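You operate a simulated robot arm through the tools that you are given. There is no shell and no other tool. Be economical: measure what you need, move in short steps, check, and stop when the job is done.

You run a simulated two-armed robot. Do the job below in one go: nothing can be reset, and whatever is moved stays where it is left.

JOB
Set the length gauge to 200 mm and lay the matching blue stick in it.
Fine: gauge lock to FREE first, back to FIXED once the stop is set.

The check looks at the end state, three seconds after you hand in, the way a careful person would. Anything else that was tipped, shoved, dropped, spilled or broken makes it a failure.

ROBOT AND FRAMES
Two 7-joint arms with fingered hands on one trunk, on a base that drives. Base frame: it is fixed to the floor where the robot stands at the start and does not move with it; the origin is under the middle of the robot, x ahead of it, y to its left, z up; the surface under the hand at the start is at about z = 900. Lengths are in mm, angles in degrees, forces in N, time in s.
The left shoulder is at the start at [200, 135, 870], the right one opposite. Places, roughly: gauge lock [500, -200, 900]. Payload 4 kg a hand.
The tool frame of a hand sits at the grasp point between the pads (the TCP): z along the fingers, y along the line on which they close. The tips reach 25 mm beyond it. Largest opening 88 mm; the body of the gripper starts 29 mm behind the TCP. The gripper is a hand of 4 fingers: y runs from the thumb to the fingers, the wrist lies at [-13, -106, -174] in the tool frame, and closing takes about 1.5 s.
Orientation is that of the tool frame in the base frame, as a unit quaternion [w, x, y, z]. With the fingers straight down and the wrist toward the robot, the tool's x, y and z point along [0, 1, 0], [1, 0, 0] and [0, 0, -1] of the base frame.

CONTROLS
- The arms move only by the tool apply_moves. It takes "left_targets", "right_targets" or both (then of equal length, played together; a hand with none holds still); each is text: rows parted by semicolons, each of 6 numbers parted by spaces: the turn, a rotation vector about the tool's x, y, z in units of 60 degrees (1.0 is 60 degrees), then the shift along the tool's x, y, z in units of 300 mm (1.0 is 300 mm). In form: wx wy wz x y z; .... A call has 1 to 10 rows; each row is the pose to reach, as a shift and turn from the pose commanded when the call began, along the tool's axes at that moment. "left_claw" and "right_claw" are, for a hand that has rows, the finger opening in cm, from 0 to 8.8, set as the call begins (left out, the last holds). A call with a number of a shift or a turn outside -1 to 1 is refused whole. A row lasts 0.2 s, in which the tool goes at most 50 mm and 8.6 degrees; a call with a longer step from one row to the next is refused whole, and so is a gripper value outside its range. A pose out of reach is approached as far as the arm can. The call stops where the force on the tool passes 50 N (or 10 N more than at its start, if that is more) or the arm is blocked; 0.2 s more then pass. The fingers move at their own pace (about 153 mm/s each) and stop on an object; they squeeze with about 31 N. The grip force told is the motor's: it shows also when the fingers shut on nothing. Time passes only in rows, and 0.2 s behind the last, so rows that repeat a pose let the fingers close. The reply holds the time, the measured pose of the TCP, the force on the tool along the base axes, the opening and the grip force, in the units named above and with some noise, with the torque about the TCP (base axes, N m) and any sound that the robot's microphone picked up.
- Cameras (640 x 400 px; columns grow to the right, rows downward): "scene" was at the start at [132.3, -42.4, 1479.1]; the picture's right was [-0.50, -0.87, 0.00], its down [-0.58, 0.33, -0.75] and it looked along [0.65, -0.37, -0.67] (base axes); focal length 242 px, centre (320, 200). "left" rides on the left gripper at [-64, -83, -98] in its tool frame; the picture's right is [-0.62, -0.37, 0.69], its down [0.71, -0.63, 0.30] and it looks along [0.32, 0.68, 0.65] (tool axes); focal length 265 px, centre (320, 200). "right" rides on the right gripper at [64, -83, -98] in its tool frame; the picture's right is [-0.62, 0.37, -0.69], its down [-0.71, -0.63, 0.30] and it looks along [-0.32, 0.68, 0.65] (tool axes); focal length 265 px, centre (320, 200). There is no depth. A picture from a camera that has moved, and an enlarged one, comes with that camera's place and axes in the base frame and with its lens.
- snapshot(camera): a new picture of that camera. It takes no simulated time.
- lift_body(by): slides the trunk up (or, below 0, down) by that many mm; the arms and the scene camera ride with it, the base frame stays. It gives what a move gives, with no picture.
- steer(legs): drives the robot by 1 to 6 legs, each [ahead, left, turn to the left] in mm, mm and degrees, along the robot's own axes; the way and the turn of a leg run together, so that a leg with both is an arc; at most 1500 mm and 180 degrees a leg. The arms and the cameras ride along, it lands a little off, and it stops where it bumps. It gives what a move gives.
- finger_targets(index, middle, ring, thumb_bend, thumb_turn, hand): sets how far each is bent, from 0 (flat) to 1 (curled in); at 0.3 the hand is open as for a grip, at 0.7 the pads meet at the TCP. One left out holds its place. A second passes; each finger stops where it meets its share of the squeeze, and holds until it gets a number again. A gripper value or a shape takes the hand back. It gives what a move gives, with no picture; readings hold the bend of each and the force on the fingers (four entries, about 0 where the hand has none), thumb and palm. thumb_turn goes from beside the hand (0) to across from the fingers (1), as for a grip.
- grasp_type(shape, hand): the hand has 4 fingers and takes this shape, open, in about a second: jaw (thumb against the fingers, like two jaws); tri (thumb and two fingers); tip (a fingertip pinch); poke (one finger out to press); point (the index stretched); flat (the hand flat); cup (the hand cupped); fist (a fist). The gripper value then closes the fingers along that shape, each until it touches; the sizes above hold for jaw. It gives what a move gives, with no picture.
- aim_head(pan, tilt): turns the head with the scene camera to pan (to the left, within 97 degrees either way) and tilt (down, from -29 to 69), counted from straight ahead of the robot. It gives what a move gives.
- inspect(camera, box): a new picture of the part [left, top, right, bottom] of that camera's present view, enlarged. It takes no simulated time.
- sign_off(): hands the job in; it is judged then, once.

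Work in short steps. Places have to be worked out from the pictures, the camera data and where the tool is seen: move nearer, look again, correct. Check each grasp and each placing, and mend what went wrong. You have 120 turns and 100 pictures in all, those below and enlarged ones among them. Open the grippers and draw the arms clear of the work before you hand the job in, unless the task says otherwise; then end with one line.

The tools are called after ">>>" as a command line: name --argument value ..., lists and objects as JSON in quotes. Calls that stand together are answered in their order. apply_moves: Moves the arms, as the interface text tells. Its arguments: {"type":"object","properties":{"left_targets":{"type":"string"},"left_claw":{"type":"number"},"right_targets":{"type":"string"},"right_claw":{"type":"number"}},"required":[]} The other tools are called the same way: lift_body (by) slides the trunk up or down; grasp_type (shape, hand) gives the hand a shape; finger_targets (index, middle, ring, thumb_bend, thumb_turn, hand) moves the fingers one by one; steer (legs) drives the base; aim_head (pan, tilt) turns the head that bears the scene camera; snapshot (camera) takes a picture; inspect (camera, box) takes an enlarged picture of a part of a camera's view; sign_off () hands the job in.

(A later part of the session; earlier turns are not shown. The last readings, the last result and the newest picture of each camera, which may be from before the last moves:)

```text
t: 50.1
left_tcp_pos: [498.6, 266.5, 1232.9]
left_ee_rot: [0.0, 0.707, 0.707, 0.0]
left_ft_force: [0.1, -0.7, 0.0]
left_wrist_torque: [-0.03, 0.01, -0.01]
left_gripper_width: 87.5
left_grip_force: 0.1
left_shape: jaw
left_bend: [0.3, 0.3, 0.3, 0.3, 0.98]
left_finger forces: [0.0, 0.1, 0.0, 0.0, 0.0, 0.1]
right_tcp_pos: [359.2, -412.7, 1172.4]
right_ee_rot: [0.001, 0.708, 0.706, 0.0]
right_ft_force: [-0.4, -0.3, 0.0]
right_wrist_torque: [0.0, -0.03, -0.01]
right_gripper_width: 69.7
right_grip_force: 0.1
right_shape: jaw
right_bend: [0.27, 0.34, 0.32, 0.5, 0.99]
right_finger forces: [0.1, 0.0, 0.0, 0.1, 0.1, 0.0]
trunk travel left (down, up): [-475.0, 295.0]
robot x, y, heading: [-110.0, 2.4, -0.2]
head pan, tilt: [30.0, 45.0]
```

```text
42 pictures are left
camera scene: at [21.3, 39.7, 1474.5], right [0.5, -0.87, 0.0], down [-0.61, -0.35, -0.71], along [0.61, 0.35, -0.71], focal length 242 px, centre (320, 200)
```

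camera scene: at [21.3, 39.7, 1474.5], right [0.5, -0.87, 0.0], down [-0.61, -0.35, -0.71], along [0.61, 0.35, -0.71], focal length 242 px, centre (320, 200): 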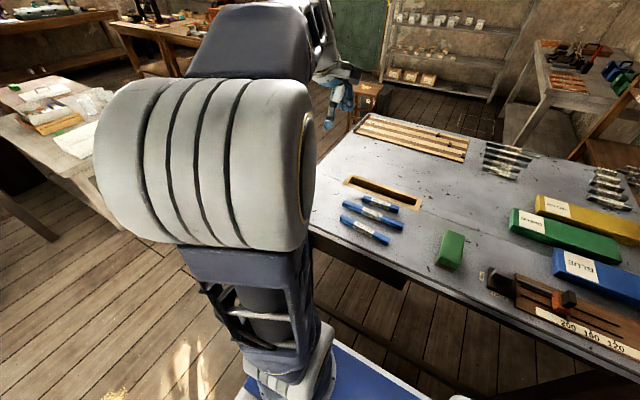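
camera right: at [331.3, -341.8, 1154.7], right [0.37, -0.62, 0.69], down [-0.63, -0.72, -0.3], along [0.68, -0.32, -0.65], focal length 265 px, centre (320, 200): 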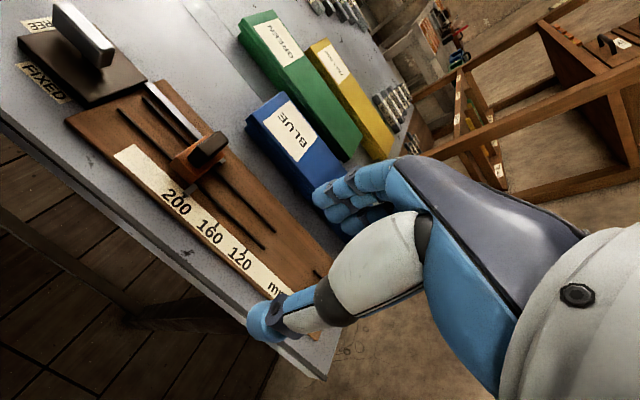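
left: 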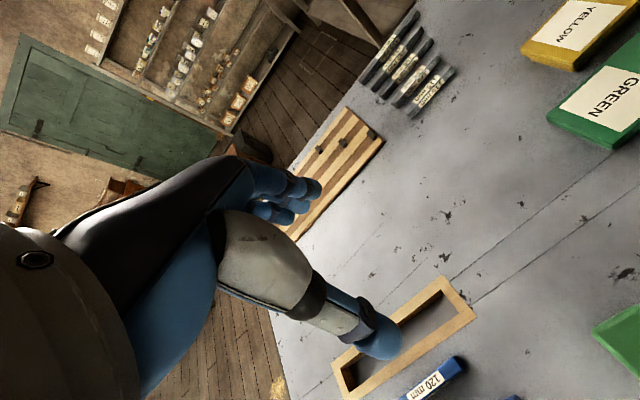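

The floor is clear to the left. I drive 220 mm left and aim the head ahead.

>>> steer --legs '[[0, 220, 0]]'

>>> aim_head --pan -5 --tilt 45

>>> snapshot --camera "scene"

```text
t: 51.8
left_tcp_pos: [500.1, 488.2, 1233.8]
left_ee_rot: [0.0, 0.707, 0.707, 0.0]
left_ft_force: [0.2, -0.5, -0.1]
left_wrist_torque: [0.01, -0.02, 0.0]
left_gripper_width: 87.6
left_grip_force: 0.1
left_shape: jaw
left_bend: [0.3, 0.3, 0.3, 0.3, 0.98]
left_finger forces: [0.0, 0.1, 0.0, 0.1, 0.0, 0.0]
right_tcp_pos: [359.0, -189.4, 1173.5]
right_ee_rot: [0.0, 0.707, 0.707, 0.0]
right_ft_force: [0.2, -0.1, 0.3]
right_wrist_torque: [0.03, 0.01, 0.02]
right_gripper_width: 69.9
right_grip_force: 0.0
right_shape: jaw
right_bend: [0.27, 0.34, 0.32, 0.5, 0.99]
right_finger forces: [0.0, 0.0, 0.1, 0.0, 0.1, 0.1]
trunk travel left (down, up): [-475.0, 295.0]
robot x, y, heading: [-109.3, 222.2, -0.0]
head pan, tilt: [30.0, 45.0]
```

```text
t: 52.8
left_tcp_pos: [498.5, 486.9, 1233.9]
left_ee_rot: [0.0, 0.707, 0.707, 0.0]
left_ft_force: [0.1, 0.3, 0.2]
left_wrist_torque: [0.0, 0.01, -0.01]
left_gripper_width: 87.8
left_grip_force: 0.1
left_shape: jaw
left_bend: [0.3, 0.3, 0.3, 0.3, 0.98]
left_finger forces: [0.0, 0.1, 0.1, 0.1, 0.1, 0.0]
right_tcp_pos: [359.3, -190.0, 1173.1]
right_ee_rot: [0.0, 0.708, 0.707, 0.0]
right_ft_force: [0.4, 0.4, 0.5]
right_wrist_torque: [0.0, 0.03, 0.01]
right_gripper_width: 69.8
right_grip_force: 0.0
right_shape: jaw
right_bend: [0.27, 0.34, 0.32, 0.5, 0.99]
right_finger forces: [0.0, 0.0, 0.0, 0.0, 0.1, 0.0]
trunk travel left (down, up): [-475.0, 295.0]
robot x, y, heading: [-106.9, 219.7, -0.2]
head pan, tilt: [-5.0, 45.0]
```

```text
41 pictures are left
camera scene: at [32.0, 213.8, 1474.5], right [-0.09, -1.0, 0.0], down [-0.7, 0.06, -0.71], along [0.7, -0.06, -0.71], focal length 242 px, centre (320, 200)
```

scene: 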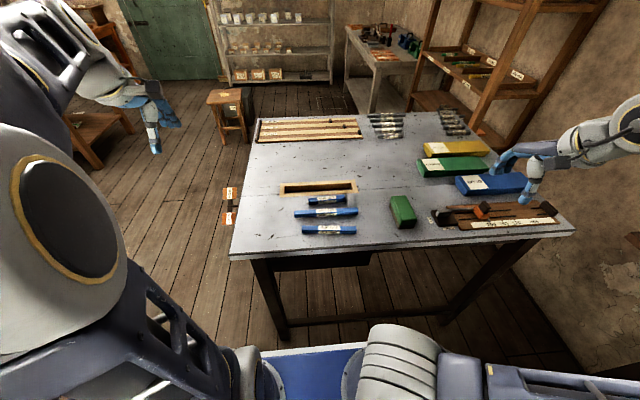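

I zoom in on the sticks from here.

>>> inspect --camera "scene" --box '[280, 182, 376, 242]'

```text
6.67 times, centred on (328, 212) of scene
camera zoom: at [32.0, 213.8, 1474.5], right [-0.09, -1.0, 0.0], down [-0.7, 0.06, -0.71], along [0.7, -0.06, -0.71], focal length 1612 px, centre (267, 120)
```

zoom: 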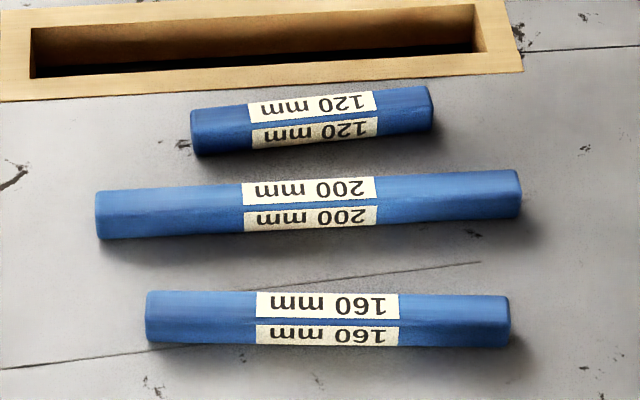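

The 200 stick is centred at about (538, 148), its top z≈917, roughly 17 mm square, and lies within 2° of y. I bring the right hand over it in two steps with a 45 mm opening.

>>> apply_moves --right_targets "0 0 0 0.133 0.05 0; 0 0 0 0.267 0.1 0; 0 0 0 0.4 0.15 0; 0 0 0 0.533 0.2 0; 0 0 0 0.667 0.25 0; 0 0 0 0.8 0.3 0" --right_claw 4.5

>>> apply_moves --right_targets "0 0 0 0.065 0.06 0.08; 0 0 0 0.13 0.12 0.16; 0 0 0 0.195 0.18 0.25; 0 0 0 0.26 0.24 0.33; 0 0 0 0.327 0.297 0.41"

>>> inspect --camera "scene" --box '[250, 120, 410, 250]'

```text
t: 54.2
left_tcp_pos: [499.2, 486.8, 1232.9]
left_ee_rot: [0.0, 0.707, 0.707, 0.0]
left_ft_force: [0.4, -0.3, -0.2]
left_wrist_torque: [0.01, -0.04, -0.01]
left_gripper_width: 87.6
left_grip_force: 0.0
left_shape: jaw
left_bend: [0.3, 0.3, 0.3, 0.3, 0.98]
left_finger forces: [0.0, 0.0, 0.0, 0.0, 0.1, 0.0]
right_tcp_pos: [448.2, 51.1, 1172.4]
right_ee_rot: [0.0, 0.707, 0.707, 0.0]
right_ft_force: [0.2, -1.3, 0.0]
right_wrist_torque: [0.04, 0.0, 0.01]
right_gripper_width: 45.2
right_grip_force: 0.1
right_shape: jaw
right_bend: [0.74, 0.44, 0.4, 0.69, 1.0]
right_finger forces: [0.1, 0.0, 0.1, 0.0, 0.0, 0.1]
trunk travel left (down, up): [-475.0, 295.0]
robot x, y, heading: [-109.2, 222.2, -0.4]
head pan, tilt: [-5.0, 45.0]
```

```text
t: 55.4
left_tcp_pos: [498.6, 487.5, 1233.6]
left_ee_rot: [0.0, 0.708, 0.706, 0.0]
left_ft_force: [-0.3, 0.5, 0.0]
left_wrist_torque: [-0.02, -0.01, -0.02]
left_gripper_width: 87.5
left_grip_force: 0.0
left_shape: jaw
left_bend: [0.3, 0.3, 0.3, 0.3, 0.98]
left_finger forces: [0.0, 0.0, 0.0, 0.0, 0.1, 0.0]
right_tcp_pos: [538.1, 148.7, 1049.0]
right_ee_rot: [0.0, 0.707, 0.707, 0.0]
right_ft_force: [-0.2, 0.1, 0.0]
right_wrist_torque: [-0.01, 0.0, 0.0]
right_gripper_width: 45.3
right_grip_force: 0.0
right_shape: jaw
right_bend: [0.74, 0.44, 0.4, 0.69, 1.0]
right_finger forces: [0.0, 0.1, 0.1, 0.1, 0.0, 0.0]
trunk travel left (down, up): [-475.0, 295.0]
robot x, y, heading: [-107.4, 222.6, -0.2]
head pan, tilt: [-5.0, 45.0]
```

```text
3.08 times, centred on (330, 185) of scene
camera zoom: at [31.8, 213.6, 1474.5], right [-0.09, -1.0, 0.0], down [-0.7, 0.06, -0.71], along [0.7, -0.06, -0.71], focal length 744 px, centre (289, 246)
```

zoom: 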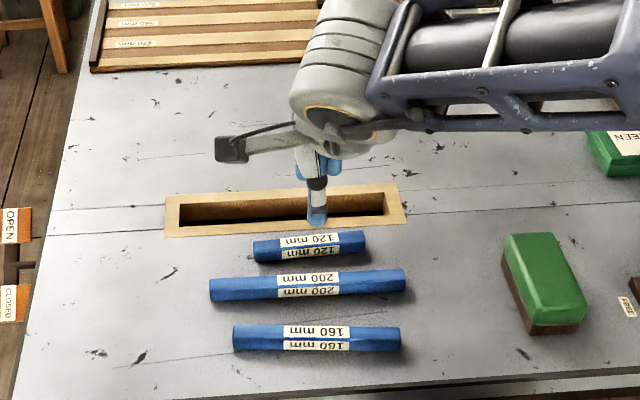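

Aligned above the stick. I descend to z≈955 and check the straddle.

>>> apply_moves --right_targets "0 0 0 0 0 0.1; 0 0 0 0 0 0.2; 0 0 0 0 0 0.313"

>>> inspect --camera "scene" --box '[280, 160, 380, 240]'

>>> snapshot --camera "right"

```text
t: 56.2
left_tcp_pos: [498.9, 487.2, 1233.8]
left_ee_rot: [0.0, 0.707, 0.707, 0.0]
left_ft_force: [-1.0, 0.7, 0.4]
left_wrist_torque: [0.01, 0.0, -0.03]
left_gripper_width: 87.4
left_grip_force: 0.1
left_shape: jaw
left_bend: [0.3, 0.3, 0.3, 0.3, 0.98]
left_finger forces: [0.0, 0.1, 0.0, 0.0, 0.0, 0.0]
right_tcp_pos: [539.0, 148.2, 969.1]
right_ee_rot: [0.001, 0.707, 0.707, 0.001]
right_ft_force: [0.0, 0.6, -0.4]
right_wrist_torque: [0.02, 0.02, 0.0]
right_gripper_width: 45.5
right_grip_force: 0.0
right_shape: jaw
right_bend: [0.74, 0.44, 0.4, 0.69, 1.0]
right_finger forces: [0.0, 0.1, 0.0, 0.0, 0.1, 0.0]
right hand out of reach, approached as far as the arm can: row 3
trunk travel left (down, up): [-475.0, 295.0]
robot x, y, heading: [-104.1, 221.0, -0.0]
head pan, tilt: [-5.0, 45.0]
```

```text
5.00 times, centred on (330, 200) of scene
camera zoom: at [31.8, 214.0, 1474.6], right [-0.09, -1.0, 0.0], down [-0.7, 0.06, -0.71], along [0.7, -0.06, -0.71], focal length 1209 px, centre (270, 200)
```

zoom: 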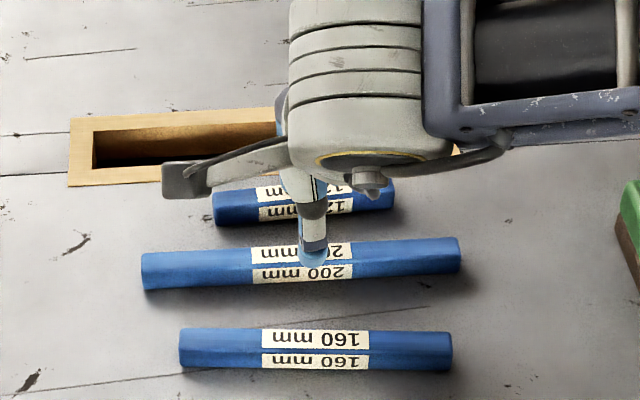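

```text
37 pictures are left
camera right: at [455.2, 211.8, 1066.0], right [0.37, -0.62, 0.69], down [-0.63, -0.71, -0.31], along [0.68, -0.32, -0.65], focal length 265 px, centre (320, 200)
```

right: 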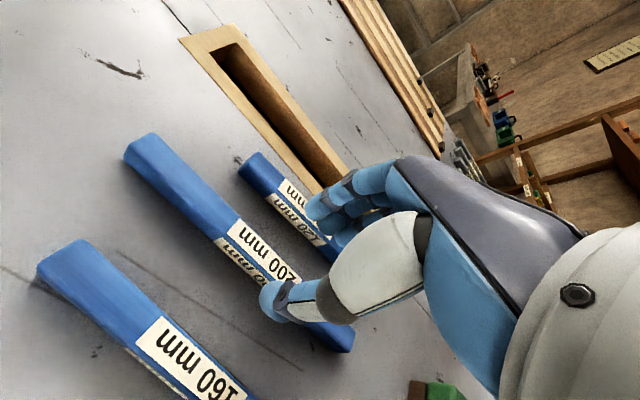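

The arm reaches its limit this far inboard at low height. I rise, drive another 140 mm left, and shift the hand back −140 mm.

>>> apply_moves --right_targets "0 0 0 0 0 -0.15; 0 0 0 0 0 -0.3; 0 0 0 0 0 -0.4"

>>> steer --legs '[[0, 140, 0]]'

```text
t: 57.0
left_tcp_pos: [499.7, 488.0, 1232.4]
left_ee_rot: [0.0, 0.708, 0.707, 0.001]
left_ft_force: [0.4, 0.7, 0.9]
left_wrist_torque: [0.01, 0.02, -0.02]
left_gripper_width: 87.7
left_grip_force: 0.1
left_shape: jaw
left_bend: [0.3, 0.3, 0.3, 0.3, 0.98]
left_finger forces: [0.1, 0.0, 0.0, 0.1, 0.0, 0.0]
right_tcp_pos: [537.5, 147.6, 1087.8]
right_ee_rot: [0.0, 0.707, 0.707, 0.0]
right_ft_force: [-0.6, -0.3, 0.0]
right_wrist_torque: [-0.01, -0.01, 0.01]
right_gripper_width: 45.3
right_grip_force: 0.0
right_shape: jaw
right_bend: [0.74, 0.44, 0.4, 0.69, 1.0]
right_finger forces: [0.1, 0.1, 0.0, 0.0, 0.1, 0.0]
trunk travel left (down, up): [-475.0, 295.0]
robot x, y, heading: [-108.9, 220.1, 0.0]
head pan, tilt: [-5.0, 45.0]
```

```text
t: 58.3
left_tcp_pos: [499.2, 631.4, 1233.2]
left_ee_rot: [0.001, 0.708, 0.707, 0.001]
left_ft_force: [-0.6, 0.0, -0.3]
left_wrist_torque: [-0.03, 0.01, -0.02]
left_gripper_width: 87.6
left_grip_force: 0.1
left_shape: jaw
left_bend: [0.3, 0.3, 0.3, 0.3, 0.98]
left_finger forces: [0.1, 0.0, 0.0, 0.0, 0.0, 0.0]
right_tcp_pos: [537.6, 291.2, 1087.2]
right_ee_rot: [0.0, 0.707, 0.707, 0.0]
right_ft_force: [0.2, -0.6, -0.2]
right_wrist_torque: [0.01, 0.02, 0.03]
right_gripper_width: 45.2
right_grip_force: 0.0
right_shape: jaw
right_bend: [0.74, 0.44, 0.4, 0.69, 1.0]
right_finger forces: [0.0, 0.0, 0.1, 0.1, 0.1, 0.1]
trunk travel left (down, up): [-475.0, 295.0]
robot x, y, heading: [-107.1, 368.7, -0.1]
head pan, tilt: [-5.0, 45.0]
```

I shift back over the stick centre, −143 in y, and descend to about 967.

>>> apply_moves --right_targets "0 0 0 -0.16 0.001 0; 0 0 0 -0.32 0.001 0; 0 0 0 -0.477 0.001 0; 0 0 0 -0.477 0.001 0.15; 0 0 0 -0.477 0.001 0.28; 0 0 0 -0.477 0.001 0.4"

>>> inspect --camera "right" --box '[160, 160, 400, 400]'

```text
t: 59.7
left_tcp_pos: [499.2, 630.5, 1233.6]
left_ee_rot: [0.001, 0.707, 0.707, 0.0]
left_ft_force: [0.2, -0.6, 0.6]
left_wrist_torque: [-0.02, 0.0, 0.03]
left_gripper_width: 87.5
left_grip_force: 0.0
left_shape: jaw
left_bend: [0.3, 0.3, 0.3, 0.3, 0.98]
left_finger forces: [0.0, 0.0, 0.0, 0.0, 0.0, 0.0]
right_tcp_pos: [538.8, 148.7, 969.6]
right_ee_rot: [-0.001, 0.707, 0.707, 0.0]
right_ft_force: [0.3, -0.8, -0.4]
right_wrist_torque: [0.01, -0.02, 0.0]
right_gripper_width: 45.4
right_grip_force: 0.0
right_shape: jaw
right_bend: [0.74, 0.44, 0.4, 0.69, 1.0]
right_finger forces: [0.0, 0.0, 0.0, 0.1, 0.0, 0.0]
trunk travel left (down, up): [-475.0, 295.0]
robot x, y, heading: [-106.6, 364.9, -0.1]
head pan, tilt: [-5.0, 45.0]
```

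```text
1.67 times, centred on (280, 280) of right
camera zoom: at [455.7, 211.5, 1066.6], right [0.37, -0.62, 0.69], down [-0.63, -0.71, -0.31], along [0.68, -0.32, -0.65], focal length 442 px, centre (387, 67)
```

zoom: 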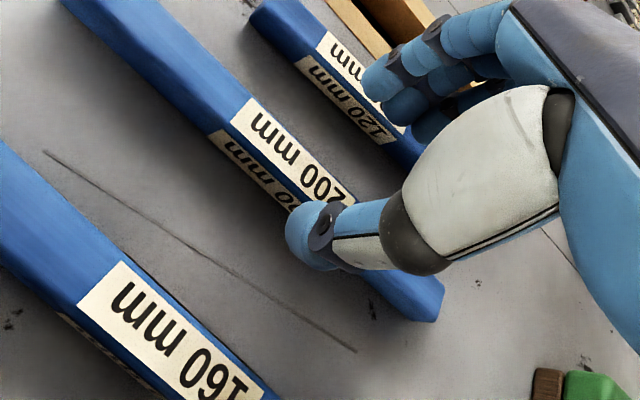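

Well centred, but the fingers are near the 120 stick. I narrow to 34 mm first, then descend to z≈930.

>>> apply_moves --right_targets "0 0 0 0 0.003 0; 0 0 0 0 0.003 0; 0 0 0 0 0.003 0.03; 0 0 0 0 0.003 0.06; 0 0 0 0 0.003 0.09; 0 0 0 0 0.003 0.12; 0 0 0 0 0.003 0.133" --right_claw 3.4

>>> inspect --camera "right" --box '[160, 160, 400, 400]'

```text
t: 61.3
left_tcp_pos: [499.7, 630.4, 1232.4]
left_ee_rot: [0.001, 0.707, 0.708, 0.0]
left_ft_force: [0.1, 0.5, 0.0]
left_wrist_torque: [-0.02, -0.03, -0.03]
left_gripper_width: 87.5
left_grip_force: 0.0
left_shape: jaw
left_bend: [0.3, 0.3, 0.3, 0.3, 0.98]
left_finger forces: [0.1, 0.1, 0.1, 0.0, 0.1, 0.0]
right_tcp_pos: [538.9, 148.0, 927.3]
right_ee_rot: [0.0, 0.707, 0.707, 0.0]
right_ft_force: [0.5, -0.1, 0.5]
right_wrist_torque: [0.02, -0.01, 0.03]
right_gripper_width: 34.4
right_grip_force: 0.0
right_shape: jaw
right_bend: [0.74, 0.49, 0.46, 0.72, 1.0]
right_finger forces: [0.0, 0.0, 0.0, 0.0, 0.0, 0.0]
trunk travel left (down, up): [-475.0, 295.0]
robot x, y, heading: [-109.9, 364.7, -0.1]
head pan, tilt: [-5.0, 45.0]
```

```text
1.67 times, centred on (280, 280) of right
camera zoom: at [455.6, 212.0, 1025.8], right [0.37, -0.62, 0.69], down [-0.63, -0.71, -0.3], along [0.68, -0.32, -0.65], focal length 442 px, centre (387, 67)
```

zoom: 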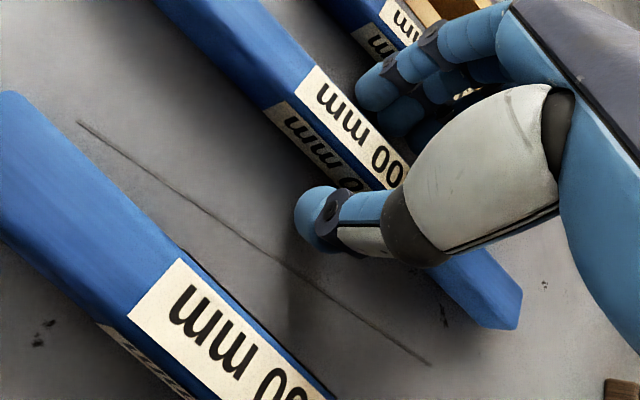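

The thumb and fingers straddle the 200 stick without touching anything. I close and lift slightly.

>>> apply_moves --right_targets "0 0 0 0 0 0; 0 0 0 0 0 0; 0 0 0 0 0 0; 0 0 0 0 0 0; 0 0 0 0 0 0; 0 0 0 0 0 0; 0 0 0 0 0 -0.03; 0 0 0 0 0 -0.1" --right_claw 0

>>> snapshot --camera "right"

```text
t: 63.1
left_tcp_pos: [499.2, 630.5, 1233.4]
left_ee_rot: [0.0, 0.707, 0.707, 0.0]
left_ft_force: [-0.2, 0.0, 0.3]
left_wrist_torque: [-0.01, -0.01, -0.01]
left_gripper_width: 87.8
left_grip_force: 0.1
left_shape: jaw
left_bend: [0.3, 0.3, 0.3, 0.3, 0.98]
left_finger forces: [0.0, 0.1, 0.0, 0.0, 0.1, 0.0]
right_tcp_pos: [539.7, 149.0, 957.7]
right_ee_rot: [0.0, 0.707, 0.707, -0.001]
right_ft_force: [0.2, -0.1, 0.2]
right_wrist_torque: [0.01, -0.02, -0.03]
right_gripper_width: 10.7
right_grip_force: 31.5
right_shape: jaw
right_bend: [0.72, 0.64, 0.69, 0.74, 1.0]
right_finger forces: [19.5, 6.7, 3.1, 0.0, 29.3, 0.0]
trunk travel left (down, up): [-475.0, 295.0]
robot x, y, heading: [-109.6, 361.0, -0.1]
head pan, tilt: [-5.0, 45.0]
```

```text
34 pictures are left
camera right: at [455.2, 211.7, 1055.9], right [0.37, -0.62, 0.69], down [-0.63, -0.71, -0.3], along [0.68, -0.32, -0.65], focal length 265 px, centre (320, 200)
```

right: 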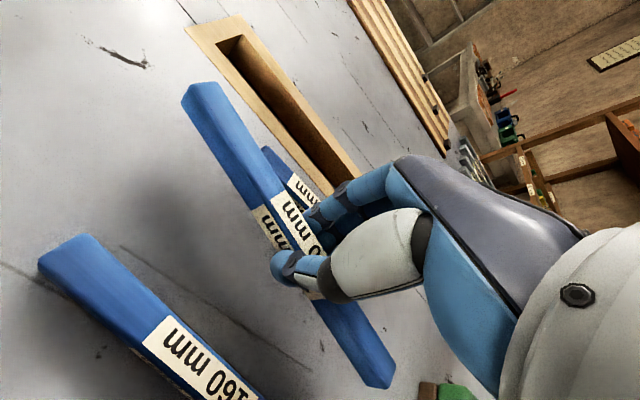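

The stick is held. I raise it 140 mm and drive right by 500 mm, back toward the gauge.

>>> apply_moves --right_targets "0 0 0 0 0 -0.12; 0 0 0 0 0 -0.24; 0 0 0 0 0 -0.36; 0 0 0 0 0 -0.48"

>>> steer --legs '[[0, -500, 0]]'

>>> aim_head --pan -25 --tilt 45

>>> snapshot --camera "scene"

>>> snapshot --camera "right"

```text
t: 64.1
left_tcp_pos: [499.9, 631.3, 1232.2]
left_ee_rot: [0.001, 0.707, 0.708, 0.001]
left_ft_force: [0.7, 0.8, -0.4]
left_wrist_torque: [0.01, 0.01, 0.02]
left_gripper_width: 87.4
left_grip_force: 0.1
left_shape: jaw
left_bend: [0.3, 0.3, 0.3, 0.3, 0.98]
left_finger forces: [0.0, 0.0, 0.0, 0.0, 0.0, 0.0]
right_tcp_pos: [537.4, 147.0, 1102.2]
right_ee_rot: [-0.001, 0.707, 0.707, 0.0]
right_ft_force: [0.0, 0.5, -0.6]
right_wrist_torque: [0.0, -0.04, 0.0]
right_gripper_width: 10.5
right_grip_force: 31.1
right_shape: jaw
right_bend: [0.72, 0.65, 0.7, 0.74, 0.99]
right_finger forces: [19.9, 6.3, 3.0, 0.0, 29.4, 0.0]
trunk travel left (down, up): [-475.0, 295.0]
robot x, y, heading: [-112.2, 367.3, -0.2]
head pan, tilt: [-5.0, 45.0]
```

```text
t: 67.1
left_tcp_pos: [499.3, 129.0, 1231.8]
left_ee_rot: [0.0, 0.708, 0.706, 0.0]
left_ft_force: [0.6, 0.9, -1.7]
left_wrist_torque: [-0.03, -0.01, -0.02]
left_gripper_width: 87.6
left_grip_force: 0.2
left_shape: jaw
left_bend: [0.3, 0.3, 0.3, 0.3, 0.98]
left_finger forces: [0.0, 0.0, 0.0, 0.0, 0.0, 0.0]
right_tcp_pos: [537.6, -354.2, 1101.2]
right_ee_rot: [0.0, 0.708, 0.706, 0.0]
right_ft_force: [0.1, 0.3, 0.0]
right_wrist_torque: [0.0, 0.01, 0.0]
right_gripper_width: 10.4
right_grip_force: 31.1
right_shape: jaw
right_bend: [0.72, 0.65, 0.7, 0.74, 0.99]
right_finger forces: [20.0, 6.3, 3.0, 0.0, 29.4, 0.1]
trunk travel left (down, up): [-475.0, 295.0]
robot x, y, heading: [-108.6, -133.5, -0.1]
head pan, tilt: [-5.0, 45.0]
```

```text
t: 67.9
left_tcp_pos: [499.1, 129.2, 1232.0]
left_ee_rot: [0.0, 0.708, 0.706, 0.0]
left_ft_force: [-0.4, 0.1, -0.1]
left_wrist_torque: [-0.02, -0.02, -0.01]
left_gripper_width: 87.5
left_grip_force: 0.0
left_shape: jaw
left_bend: [0.3, 0.3, 0.3, 0.3, 0.98]
left_finger forces: [0.1, 0.1, 0.1, 0.1, 0.0, 0.0]
right_tcp_pos: [535.4, -353.1, 1102.1]
right_ee_rot: [0.0, 0.708, 0.706, 0.0]
right_ft_force: [0.1, -0.1, 0.7]
right_wrist_torque: [-0.02, -0.01, 0.01]
right_gripper_width: 10.9
right_grip_force: 31.1
right_shape: jaw
right_bend: [0.72, 0.65, 0.7, 0.74, 0.99]
right_finger forces: [20.1, 6.4, 3.0, 0.0, 29.4, 0.0]
trunk travel left (down, up): [-475.0, 295.0]
robot x, y, heading: [-107.4, -134.7, -0.2]
head pan, tilt: [-25.0, 45.0]
```

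```text
33 pictures are left
camera scene: at [23.9, -170.5, 1474.5], right [-0.42, -0.91, 0.0], down [-0.64, 0.3, -0.71], along [0.64, -0.3, -0.71], focal length 242 px, centre (320, 200)
```

scene: 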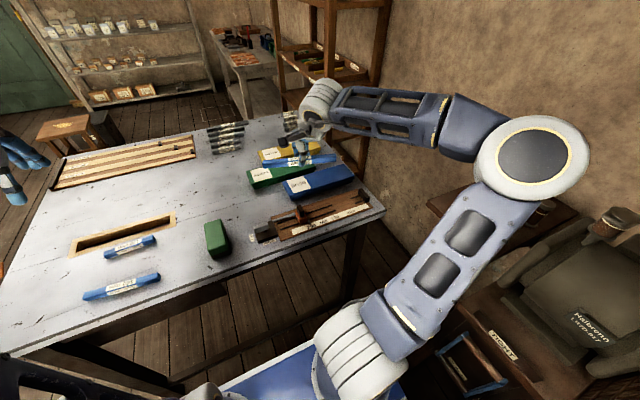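

```text
32 pictures are left
camera right: at [452.9, -290.5, 1200.0], right [0.37, -0.62, 0.69], down [-0.63, -0.71, -0.3], along [0.68, -0.33, -0.65], focal length 265 px, centre (320, 200)
```

right: 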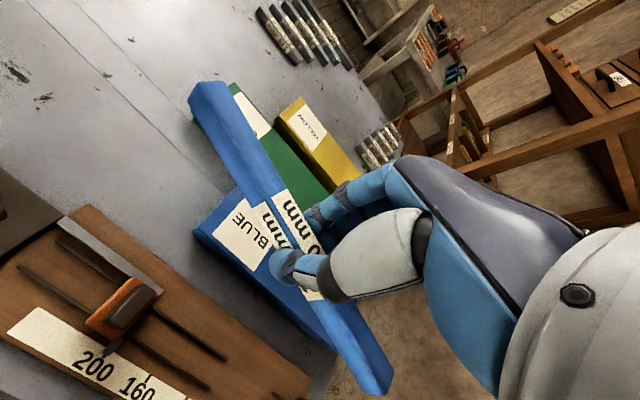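

The stick is held. Dropping it into a gap with about 1 mm of clearance is too tight. My plan is to use the stick's end to push the slider knob back about 10 mm, lay the stick against the stop, then bring the slider up to 200 and lock. First I measure the stick ends relative to the hand.

>>> inspect --camera "right" --box '[170, 60, 270, 140]'

>>> inspect --camera "right" --box '[320, 320, 420, 400]'

```text
5.00 times, centred on (220, 100) of right
camera zoom: at [452.9, -290.5, 1200.0], right [0.37, -0.62, 0.69], down [-0.63, -0.71, -0.3], along [0.68, -0.33, -0.65], focal length 1327 px, centre (820, 700)
```

zoom: 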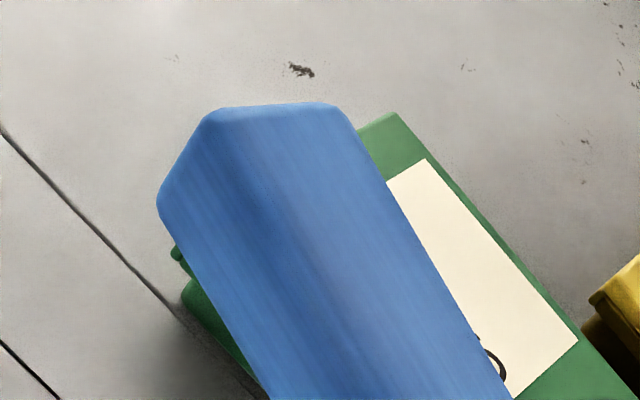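

```text
5.00 times, centred on (370, 360) of right
camera zoom: at [452.9, -290.5, 1200.0], right [0.37, -0.62, 0.69], down [-0.63, -0.71, -0.3], along [0.68, -0.33, -0.65], focal length 1327 px, centre (70, -600)
```

zoom: 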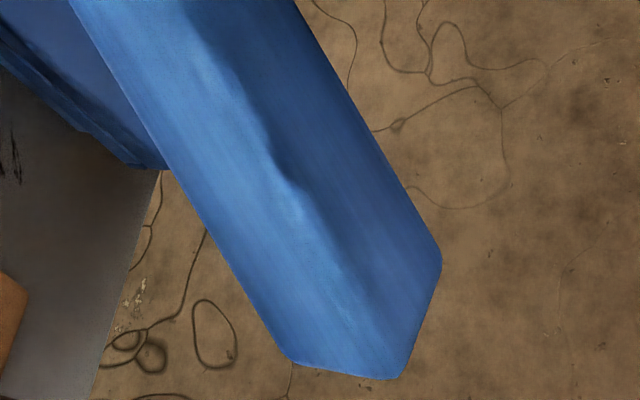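

The stick centre is at the TCP within 1–2 mm, but the stick has yawed 15° in the grip, with its +y end toward +x. I counter-rotate the hand +15° and move above the gauge, staying high.

>>> apply_moves --right_targets "0 0 -0.0625 -0.07 -0.04 0; 0 0 -0.125 -0.14 -0.08 0; 0 0 -0.1875 -0.21 -0.12 0; 0 0 -0.25 -0.285 -0.163 0; 0 0 -0.25 -0.285 -0.163 0.1; 0 0 -0.25 -0.285 -0.163 0.2; 0 0 -0.25 -0.285 -0.163 0.2"

>>> snapshot --camera "right"

>>> inspect --camera "scene" --box '[230, 130, 400, 250]'

```text
t: 69.5
left_tcp_pos: [500.4, 129.6, 1233.7]
left_ee_rot: [0.001, 0.708, 0.706, 0.0]
left_ft_force: [-1.2, -0.2, 0.3]
left_wrist_torque: [0.01, -0.01, 0.0]
left_gripper_width: 87.4
left_grip_force: 0.1
left_shape: jaw
left_bend: [0.3, 0.3, 0.3, 0.3, 0.98]
left_finger forces: [0.0, 0.0, 0.0, 0.1, 0.0, 0.1]
right_tcp_pos: [486.9, -439.9, 1040.4]
right_ee_rot: [0.0, 0.61, 0.792, 0.0]
right_ft_force: [-0.2, 0.4, -0.9]
right_wrist_torque: [0.01, 0.01, 0.02]
right_gripper_width: 10.7
right_grip_force: 31.4
right_shape: jaw
right_bend: [0.72, 0.65, 0.7, 0.74, 0.99]
right_finger forces: [20.3, 6.3, 2.9, 0.0, 29.4, 0.0]
trunk travel left (down, up): [-475.0, 295.0]
robot x, y, heading: [-108.2, -132.1, 0.1]
head pan, tilt: [-25.0, 45.0]
```

```text
29 pictures are left
camera right: at [389.3, -400.0, 1139.2], right [0.51, -0.51, 0.69], down [-0.43, -0.85, -0.31], along [0.74, -0.14, -0.65], focal length 265 px, centre (320, 200)
```

right: 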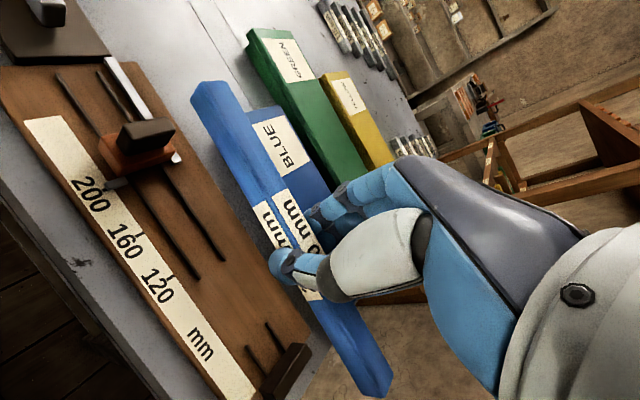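

```text
3.33 times, centred on (315, 190) of scene
camera zoom: at [23.9, -170.5, 1474.5], right [-0.43, -0.9, 0.0], down [-0.64, 0.3, -0.71], along [0.64, -0.3, -0.71], focal length 806 px, centre (337, 233)
```

zoom: 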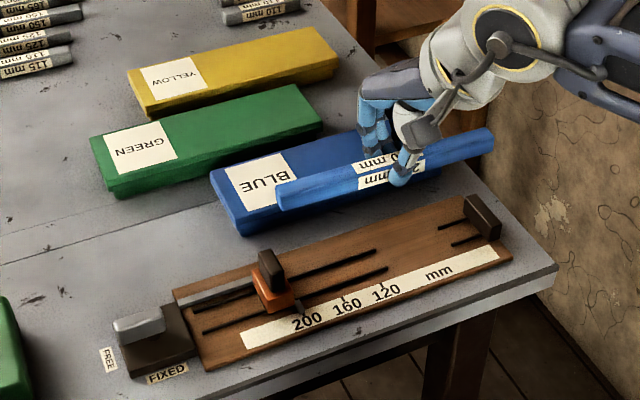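

The stick now lies parallel to the gauge. I descend to z≈975 so its underside clears the stop and orange base but meets the knob, then push +y in small steps.

>>> apply_moves --right_targets "0 0 0 0 0 0.1; 0 0 0 0 0 0.16; 0 0 0 0 0 0.218; 0 0 0 0 0 0.218"

>>> inspect --camera "scene" --box '[270, 150, 390, 240]'

```text
t: 70.5
left_tcp_pos: [499.6, 129.5, 1233.1]
left_ee_rot: [0.0, 0.708, 0.706, 0.0]
left_ft_force: [-0.6, 0.0, -0.5]
left_wrist_torque: [-0.01, -0.01, 0.03]
left_gripper_width: 87.6
left_grip_force: 0.1
left_shape: jaw
left_bend: [0.3, 0.3, 0.3, 0.3, 0.98]
left_finger forces: [0.0, 0.0, 0.1, 0.0, 0.0, 0.0]
right_tcp_pos: [485.9, -438.8, 976.0]
right_ee_rot: [-0.001, 0.61, 0.793, 0.0]
right_ft_force: [0.4, 0.4, -1.0]
right_wrist_torque: [0.0, -0.01, 0.0]
right_gripper_width: 10.5
right_grip_force: 30.7
right_shape: jaw
right_bend: [0.72, 0.65, 0.7, 0.74, 0.99]
right_finger forces: [20.4, 6.1, 2.9, 0.0, 29.3, 0.1]
trunk travel left (down, up): [-475.0, 295.0]
robot x, y, heading: [-111.1, -138.9, -0.2]
head pan, tilt: [-25.0, 45.0]
```

```text
4.44 times, centred on (330, 195) of scene
camera zoom: at [23.9, -170.5, 1474.5], right [-0.43, -0.91, 0.0], down [-0.64, 0.3, -0.71], along [0.64, -0.3, -0.71], focal length 1075 px, centre (276, 222)
```

zoom: 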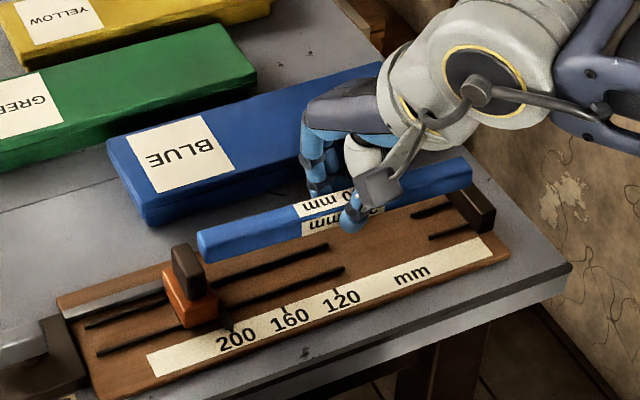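

I push +y by 24 mm in small rows; I expect contact at about 12 mm.

>>> apply_moves --right_targets "0 0 0 0.0129 0.0035 0; 0 0 0 0.0258 0.0069 0; 0 0 0 0.0387 0.0104 0; 0 0 0 0.0515 0.0138 0; 0 0 0 0.0644 0.0173 0; 0 0 0 0.0773 0.0207 0; 0 0 0 0.0773 0.0207 0"

>>> inspect --camera "scene" --box '[270, 160, 390, 240]'

```text
t: 72.1
left_tcp_pos: [499.1, 127.7, 1233.8]
left_ee_rot: [0.0, 0.709, 0.706, 0.0]
left_ft_force: [0.2, 0.1, -0.8]
left_wrist_torque: [0.01, -0.03, 0.07]
left_gripper_width: 87.4
left_grip_force: 0.0
left_shape: jaw
left_bend: [0.3, 0.3, 0.3, 0.3, 0.98]
left_finger forces: [0.0, 0.0, 0.1, 0.0, 0.1, 0.0]
right_tcp_pos: [487.4, -414.2, 976.2]
right_ee_rot: [0.0, 0.61, 0.792, 0.0]
right_ft_force: [0.3, -0.5, -0.8]
right_wrist_torque: [-0.02, 0.0, -0.02]
right_gripper_width: 10.7
right_grip_force: 31.1
right_shape: jaw
right_bend: [0.72, 0.65, 0.7, 0.74, 0.99]
right_finger forces: [20.2, 6.3, 2.8, 0.1, 29.4, 0.0]
trunk travel left (down, up): [-475.0, 295.0]
robot x, y, heading: [-110.4, -136.1, -0.3]
head pan, tilt: [-25.0, 45.0]
```

```text
5.00 times, centred on (330, 200) of scene
camera zoom: at [23.9, -170.5, 1474.5], right [-0.43, -0.91, 0.0], down [-0.64, 0.3, -0.71], along [0.64, -0.3, -0.71], focal length 1209 px, centre (270, 200)
```

zoom: 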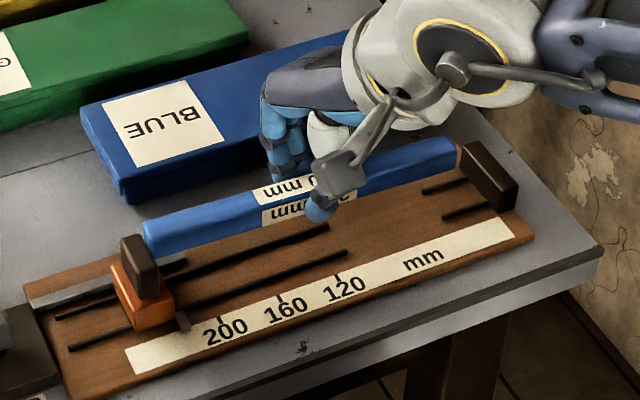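

The slider slid back easily by about 20 mm. Now I move the stick to y≈−436, keeping about 4 mm off the stop, and lower to z≈955.

>>> apply_moves --right_targets "0 0 0 -0.025 -0.0067 0; 0 0 0 -0.05 -0.0134 0; 0 0 0 -0.0702 -0.0208 0; 0 0 0 -0.0702 -0.0208 0.035; 0 0 0 -0.0702 -0.0208 0.07; 0 0 0 -0.0702 -0.0208 0.07"

>>> inspect --camera "scene" --box '[280, 160, 390, 240]'

>>> inspect --camera "scene" --box '[350, 160, 390, 190]'

```text
t: 73.5
left_tcp_pos: [498.8, 130.5, 1233.5]
left_ee_rot: [0.0, 0.709, 0.706, 0.0]
left_ft_force: [-0.1, -0.3, -0.1]
left_wrist_torque: [0.03, -0.01, 0.02]
left_gripper_width: 87.3
left_grip_force: 0.1
left_shape: jaw
left_bend: [0.3, 0.3, 0.3, 0.3, 0.98]
left_finger forces: [0.0, 0.0, 0.1, 0.1, 0.0, 0.0]
right_tcp_pos: [486.9, -437.5, 954.5]
right_ee_rot: [0.001, 0.609, 0.793, 0.0]
right_ft_force: [0.1, -0.3, 0.1]
right_wrist_torque: [-0.01, -0.02, -0.03]
right_gripper_width: 10.8
right_grip_force: 30.8
right_shape: jaw
right_bend: [0.72, 0.65, 0.7, 0.74, 0.98]
right_finger forces: [20.5, 6.2, 2.7, 0.0, 29.4, 0.1]
trunk travel left (down, up): [-475.0, 295.0]
robot x, y, heading: [-109.7, -133.7, -0.6]
head pan, tilt: [-25.0, 45.0]
```

```text
5.00 times, centred on (335, 200) of scene
camera zoom: at [23.9, -170.5, 1474.5], right [-0.43, -0.91, 0.0], down [-0.64, 0.3, -0.71], along [0.64, -0.3, -0.71], focal length 1209 px, centre (245, 200)
```

zoom: 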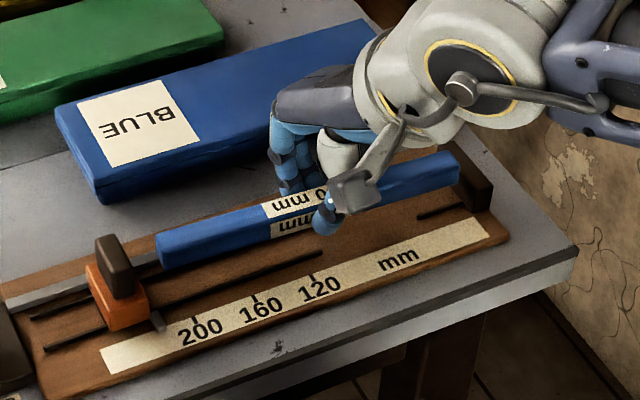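

```text
13.33 times, centred on (370, 175) of scene
camera zoom: at [23.9, -170.5, 1474.5], right [-0.43, -0.91, 0.0], down [-0.64, 0.3, -0.71], along [0.64, -0.3, -0.71], focal length 3225 px, centre (-347, 533)
```

zoom: 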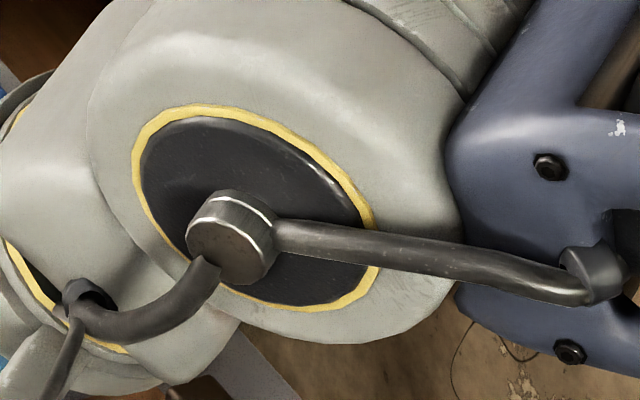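

Clearances look fine at both ends. I check the stick's alignment against the board's rods with one close view from each camera.

>>> inspect --camera "scene" --box '[306, 183, 386, 237]'

>>> snapshot --camera "right"

```text
7.41 times, centred on (346, 210) of scene
camera zoom: at [23.9, -170.5, 1474.5], right [-0.43, -0.91, 0.0], down [-0.64, 0.3, -0.71], along [0.64, -0.3, -0.71], focal length 1792 px, centre (127, 126)
```

zoom: 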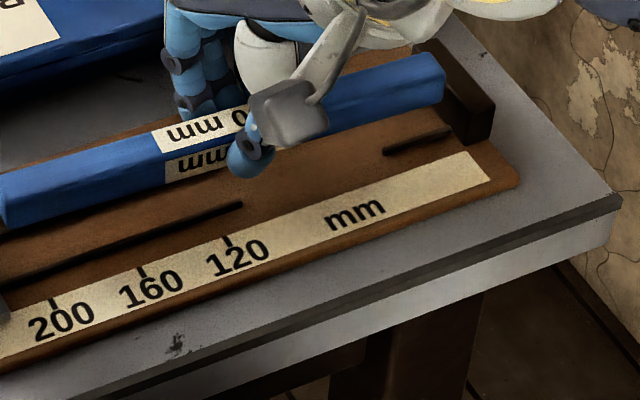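

```text
22 pictures are left
camera right: at [389.5, -397.3, 1053.3], right [0.51, -0.51, 0.69], down [-0.43, -0.85, -0.3], along [0.74, -0.14, -0.65], focal length 265 px, centre (320, 200)
```

right: 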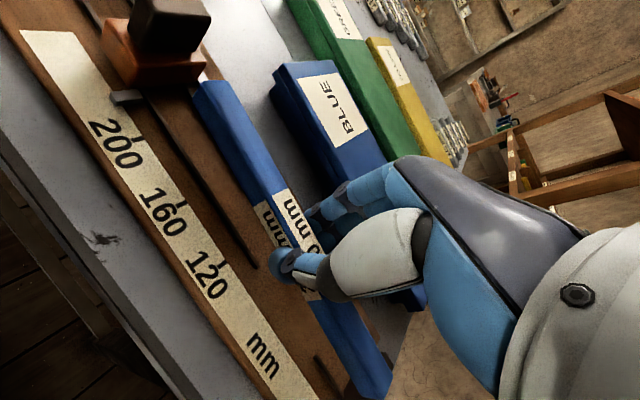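

Both views suggest the stick still has about 3° of yaw relative to the rods. I rotate +3.2° more and lower gently to contact.

>>> apply_moves --right_targets "0 0 -0.027 0 0 0; 0 0 -0.053 0 0 0; 0 0 -0.053 0 0 0.015; 0 0 -0.053 0 0 0.03; 0 0 -0.053 0 0 0.04; 0 0 -0.053 0 0 0.04"

>>> inspect --camera "scene" --box '[290, 178, 386, 242]'

```text
t: 74.9
left_tcp_pos: [498.7, 129.6, 1233.9]
left_ee_rot: [0.001, 0.708, 0.706, 0.0]
left_ft_force: [0.0, -0.4, 0.1]
left_wrist_torque: [-0.02, 0.0, -0.04]
left_gripper_width: 87.6
left_grip_force: 0.1
left_shape: jaw
left_bend: [0.3, 0.3, 0.3, 0.3, 0.98]
left_finger forces: [0.0, 0.0, 0.0, 0.0, 0.0, 0.0]
right_tcp_pos: [488.3, -438.4, 943.3]
right_ee_rot: [0.0, 0.587, 0.81, 0.0]
right_ft_force: [-1.0, 0.1, -0.2]
right_wrist_torque: [0.02, 0.0, 0.03]
right_gripper_width: 10.7
right_grip_force: 31.2
right_shape: jaw
right_bend: [0.72, 0.65, 0.7, 0.74, 0.98]
right_finger forces: [20.6, 6.1, 2.7, 0.1, 29.4, 0.1]
trunk travel left (down, up): [-475.0, 295.0]
robot x, y, heading: [-112.5, -136.8, -0.0]
head pan, tilt: [-25.0, 45.0]
```

```text
6.25 times, centred on (338, 210) of scene
camera zoom: at [23.9, -170.5, 1474.5], right [-0.43, -0.91, 0.0], down [-0.64, 0.3, -0.71], along [0.64, -0.3, -0.71], focal length 1512 px, centre (208, 138)
```

zoom: 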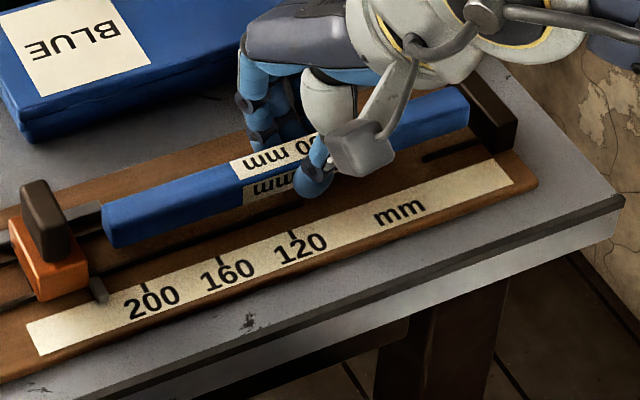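

The alignment is good now; the remaining slope is just pitch. I continue lowering in small rows until contact.

>>> apply_moves --right_targets "0 0 0 0 0 0.008; 0 0 0 0 0 0.016; 0 0 0 0 0 0.022; 0 0 0 0 0 0.022"

```text
t: 75.9
left_tcp_pos: [499.2, 128.7, 1233.5]
left_ee_rot: [0.0, 0.708, 0.706, 0.0]
left_ft_force: [-0.5, 0.1, 0.6]
left_wrist_torque: [0.03, -0.02, 0.01]
left_gripper_width: 87.7
left_grip_force: 0.1
left_shape: jaw
left_bend: [0.3, 0.3, 0.3, 0.3, 0.98]
left_finger forces: [0.0, 0.1, 0.0, 0.1, 0.1, 0.0]
right_tcp_pos: [486.5, -438.2, 936.8]
right_ee_rot: [0.0, 0.588, 0.809, 0.0]
right_ft_force: [-0.7, -0.6, -0.3]
right_wrist_torque: [0.03, 0.02, -0.02]
right_gripper_width: 10.5
right_grip_force: 30.8
right_shape: jaw
right_bend: [0.72, 0.65, 0.7, 0.74, 0.98]
right_finger forces: [20.6, 6.2, 2.5, 0.0, 29.3, 0.1]
trunk travel left (down, up): [-475.0, 295.0]
robot x, y, heading: [-108.2, -134.1, -0.1]
head pan, tilt: [-25.0, 45.0]
```

No contact yet at 936.8, so I lower a few more millimetres.

>>> apply_moves --right_targets "0 0 0 0 0 0.005; 0 0 0 0 0 0.01; 0 0 0 0 0 0.015; 0 0 0 0 0 0.015"

```text
t: 76.9
left_tcp_pos: [498.7, 130.4, 1233.4]
left_ee_rot: [0.0, 0.708, 0.706, 0.001]
left_ft_force: [0.5, 0.0, 0.2]
left_wrist_torque: [0.01, -0.01, 0.02]
left_gripper_width: 87.9
left_grip_force: 0.1
left_shape: jaw
left_bend: [0.3, 0.3, 0.3, 0.3, 0.98]
left_finger forces: [0.0, 0.0, 0.1, 0.0, 0.1, 0.1]
right_tcp_pos: [488.3, -437.2, 935.9]
right_ee_rot: [0.002, 0.588, 0.809, 0.002]
right_ft_force: [1.6, -1.1, 30.6]
right_wrist_torque: [0.2, -0.36, -0.04]
right_gripper_width: 11.3
right_grip_force: 31.4
right_shape: jaw
right_bend: [0.73, 0.72, 0.7, 0.74, 0.98]
right_finger forces: [53.3, 6.0, 2.1, 0.1, 33.6, 0.0]
trunk travel left (down, up): [-475.0, 295.0]
robot x, y, heading: [-108.1, -132.7, -0.0]
head pan, tilt: [-25.0, 45.0]
```

Contact: the fingertips press at 30 N with the stick down. I ease up about 2.5 mm and open to 34 mm.

>>> apply_moves --right_targets "0 0 0 0 0 -0.009; 0 0 0 0 0 -0.009"

>>> apply_moves --right_targets "0 0 0 0 0 0; 0 0 0 0 0 0; 0 0 0 0 0 0; 0 0 0 0 0 0" --right_claw 3.4

>>> apply_moves --right_targets "0 0 0 0 0 -0.15; 0 0 0 0 0 -0.3; 0 0 0 0 0 -0.4"

>>> inspect --camera "scene" --box '[280, 168, 390, 242]'

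```text
t: 77.5
left_tcp_pos: [498.0, 129.4, 1232.8]
left_ee_rot: [0.0, 0.708, 0.706, 0.0]
left_ft_force: [0.3, 0.8, 0.0]
left_wrist_torque: [0.02, -0.04, 0.01]
left_gripper_width: 87.5
left_grip_force: 0.0
left_shape: jaw
left_bend: [0.3, 0.3, 0.3, 0.3, 0.98]
left_finger forces: [0.1, 0.0, 0.0, 0.0, 0.0, 0.0]
right_tcp_pos: [487.4, -437.0, 935.4]
right_ee_rot: [0.0, 0.587, 0.81, 0.0]
right_ft_force: [2.5, -0.3, 16.9]
right_wrist_torque: [0.18, -0.3, 0.05]
right_gripper_width: 11.6
right_grip_force: 30.8
right_shape: jaw
right_bend: [0.73, 0.72, 0.7, 0.74, 0.98]
right_finger forces: [38.1, 7.3, 2.6, 0.0, 30.4, 0.1]
trunk travel left (down, up): [-475.0, 295.0]
robot x, y, heading: [-112.8, -136.4, -0.1]
head pan, tilt: [-25.0, 45.0]
```

```text
t: 78.5
left_tcp_pos: [498.7, 130.4, 1234.1]
left_ee_rot: [0.0, 0.709, 0.706, 0.0]
left_ft_force: [-0.4, -1.1, -0.1]
left_wrist_torque: [0.02, 0.0, -0.02]
left_gripper_width: 87.6
left_grip_force: 0.0
left_shape: jaw
left_bend: [0.3, 0.3, 0.3, 0.3, 0.98]
left_finger forces: [0.1, 0.0, 0.0, 0.1, 0.0, 0.0]
right_tcp_pos: [487.1, -436.7, 935.3]
right_ee_rot: [0.0, 0.587, 0.809, 0.0]
right_ft_force: [0.4, -0.1, -0.3]
right_wrist_torque: [0.0, 0.02, 0.01]
right_gripper_width: 33.8
right_grip_force: 0.0
right_shape: jaw
right_bend: [0.74, 0.5, 0.46, 0.73, 1.0]
right_finger forces: [0.1, 0.0, 0.0, 0.1, 0.0, 0.0]
trunk travel left (down, up): [-475.0, 295.0]
robot x, y, heading: [-107.8, -130.7, -0.3]
head pan, tilt: [-25.0, 45.0]
```

```text
t: 79.3
left_tcp_pos: [499.9, 128.6, 1232.4]
left_ee_rot: [0.001, 0.709, 0.706, 0.0]
left_ft_force: [-0.6, 0.4, 0.1]
left_wrist_torque: [0.0, 0.01, 0.02]
left_gripper_width: 87.5
left_grip_force: 0.0
left_shape: jaw
left_bend: [0.3, 0.3, 0.3, 0.3, 0.98]
left_finger forces: [0.1, 0.0, 0.0, 0.1, 0.1, 0.0]
right_tcp_pos: [486.3, -438.8, 1055.4]
right_ee_rot: [-0.001, 0.586, 0.81, 0.0]
right_ft_force: [-0.1, 0.0, 0.0]
right_wrist_torque: [0.03, 0.01, -0.01]
right_gripper_width: 33.9
right_grip_force: 0.1
right_shape: jaw
right_bend: [0.74, 0.5, 0.46, 0.73, 1.0]
right_finger forces: [0.0, 0.1, 0.1, 0.0, 0.1, 0.1]
trunk travel left (down, up): [-475.0, 295.0]
robot x, y, heading: [-110.1, -132.7, -0.2]
head pan, tilt: [-25.0, 45.0]
```

```text
5.41 times, centred on (335, 205) of scene
camera zoom: at [23.9, -170.6, 1474.4], right [-0.43, -0.91, 0.0], down [-0.64, 0.3, -0.71], along [0.64, -0.3, -0.71], focal length 1307 px, centre (239, 173)
```

zoom: 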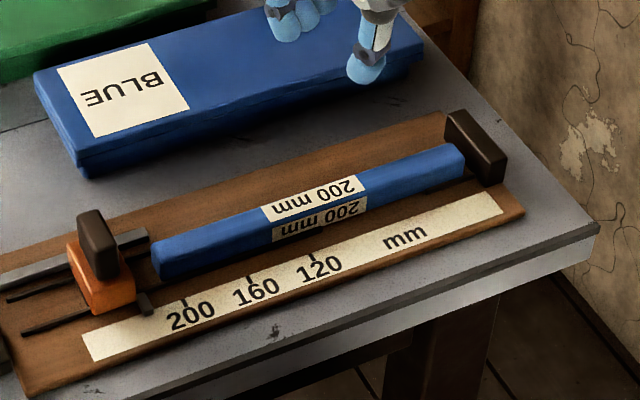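

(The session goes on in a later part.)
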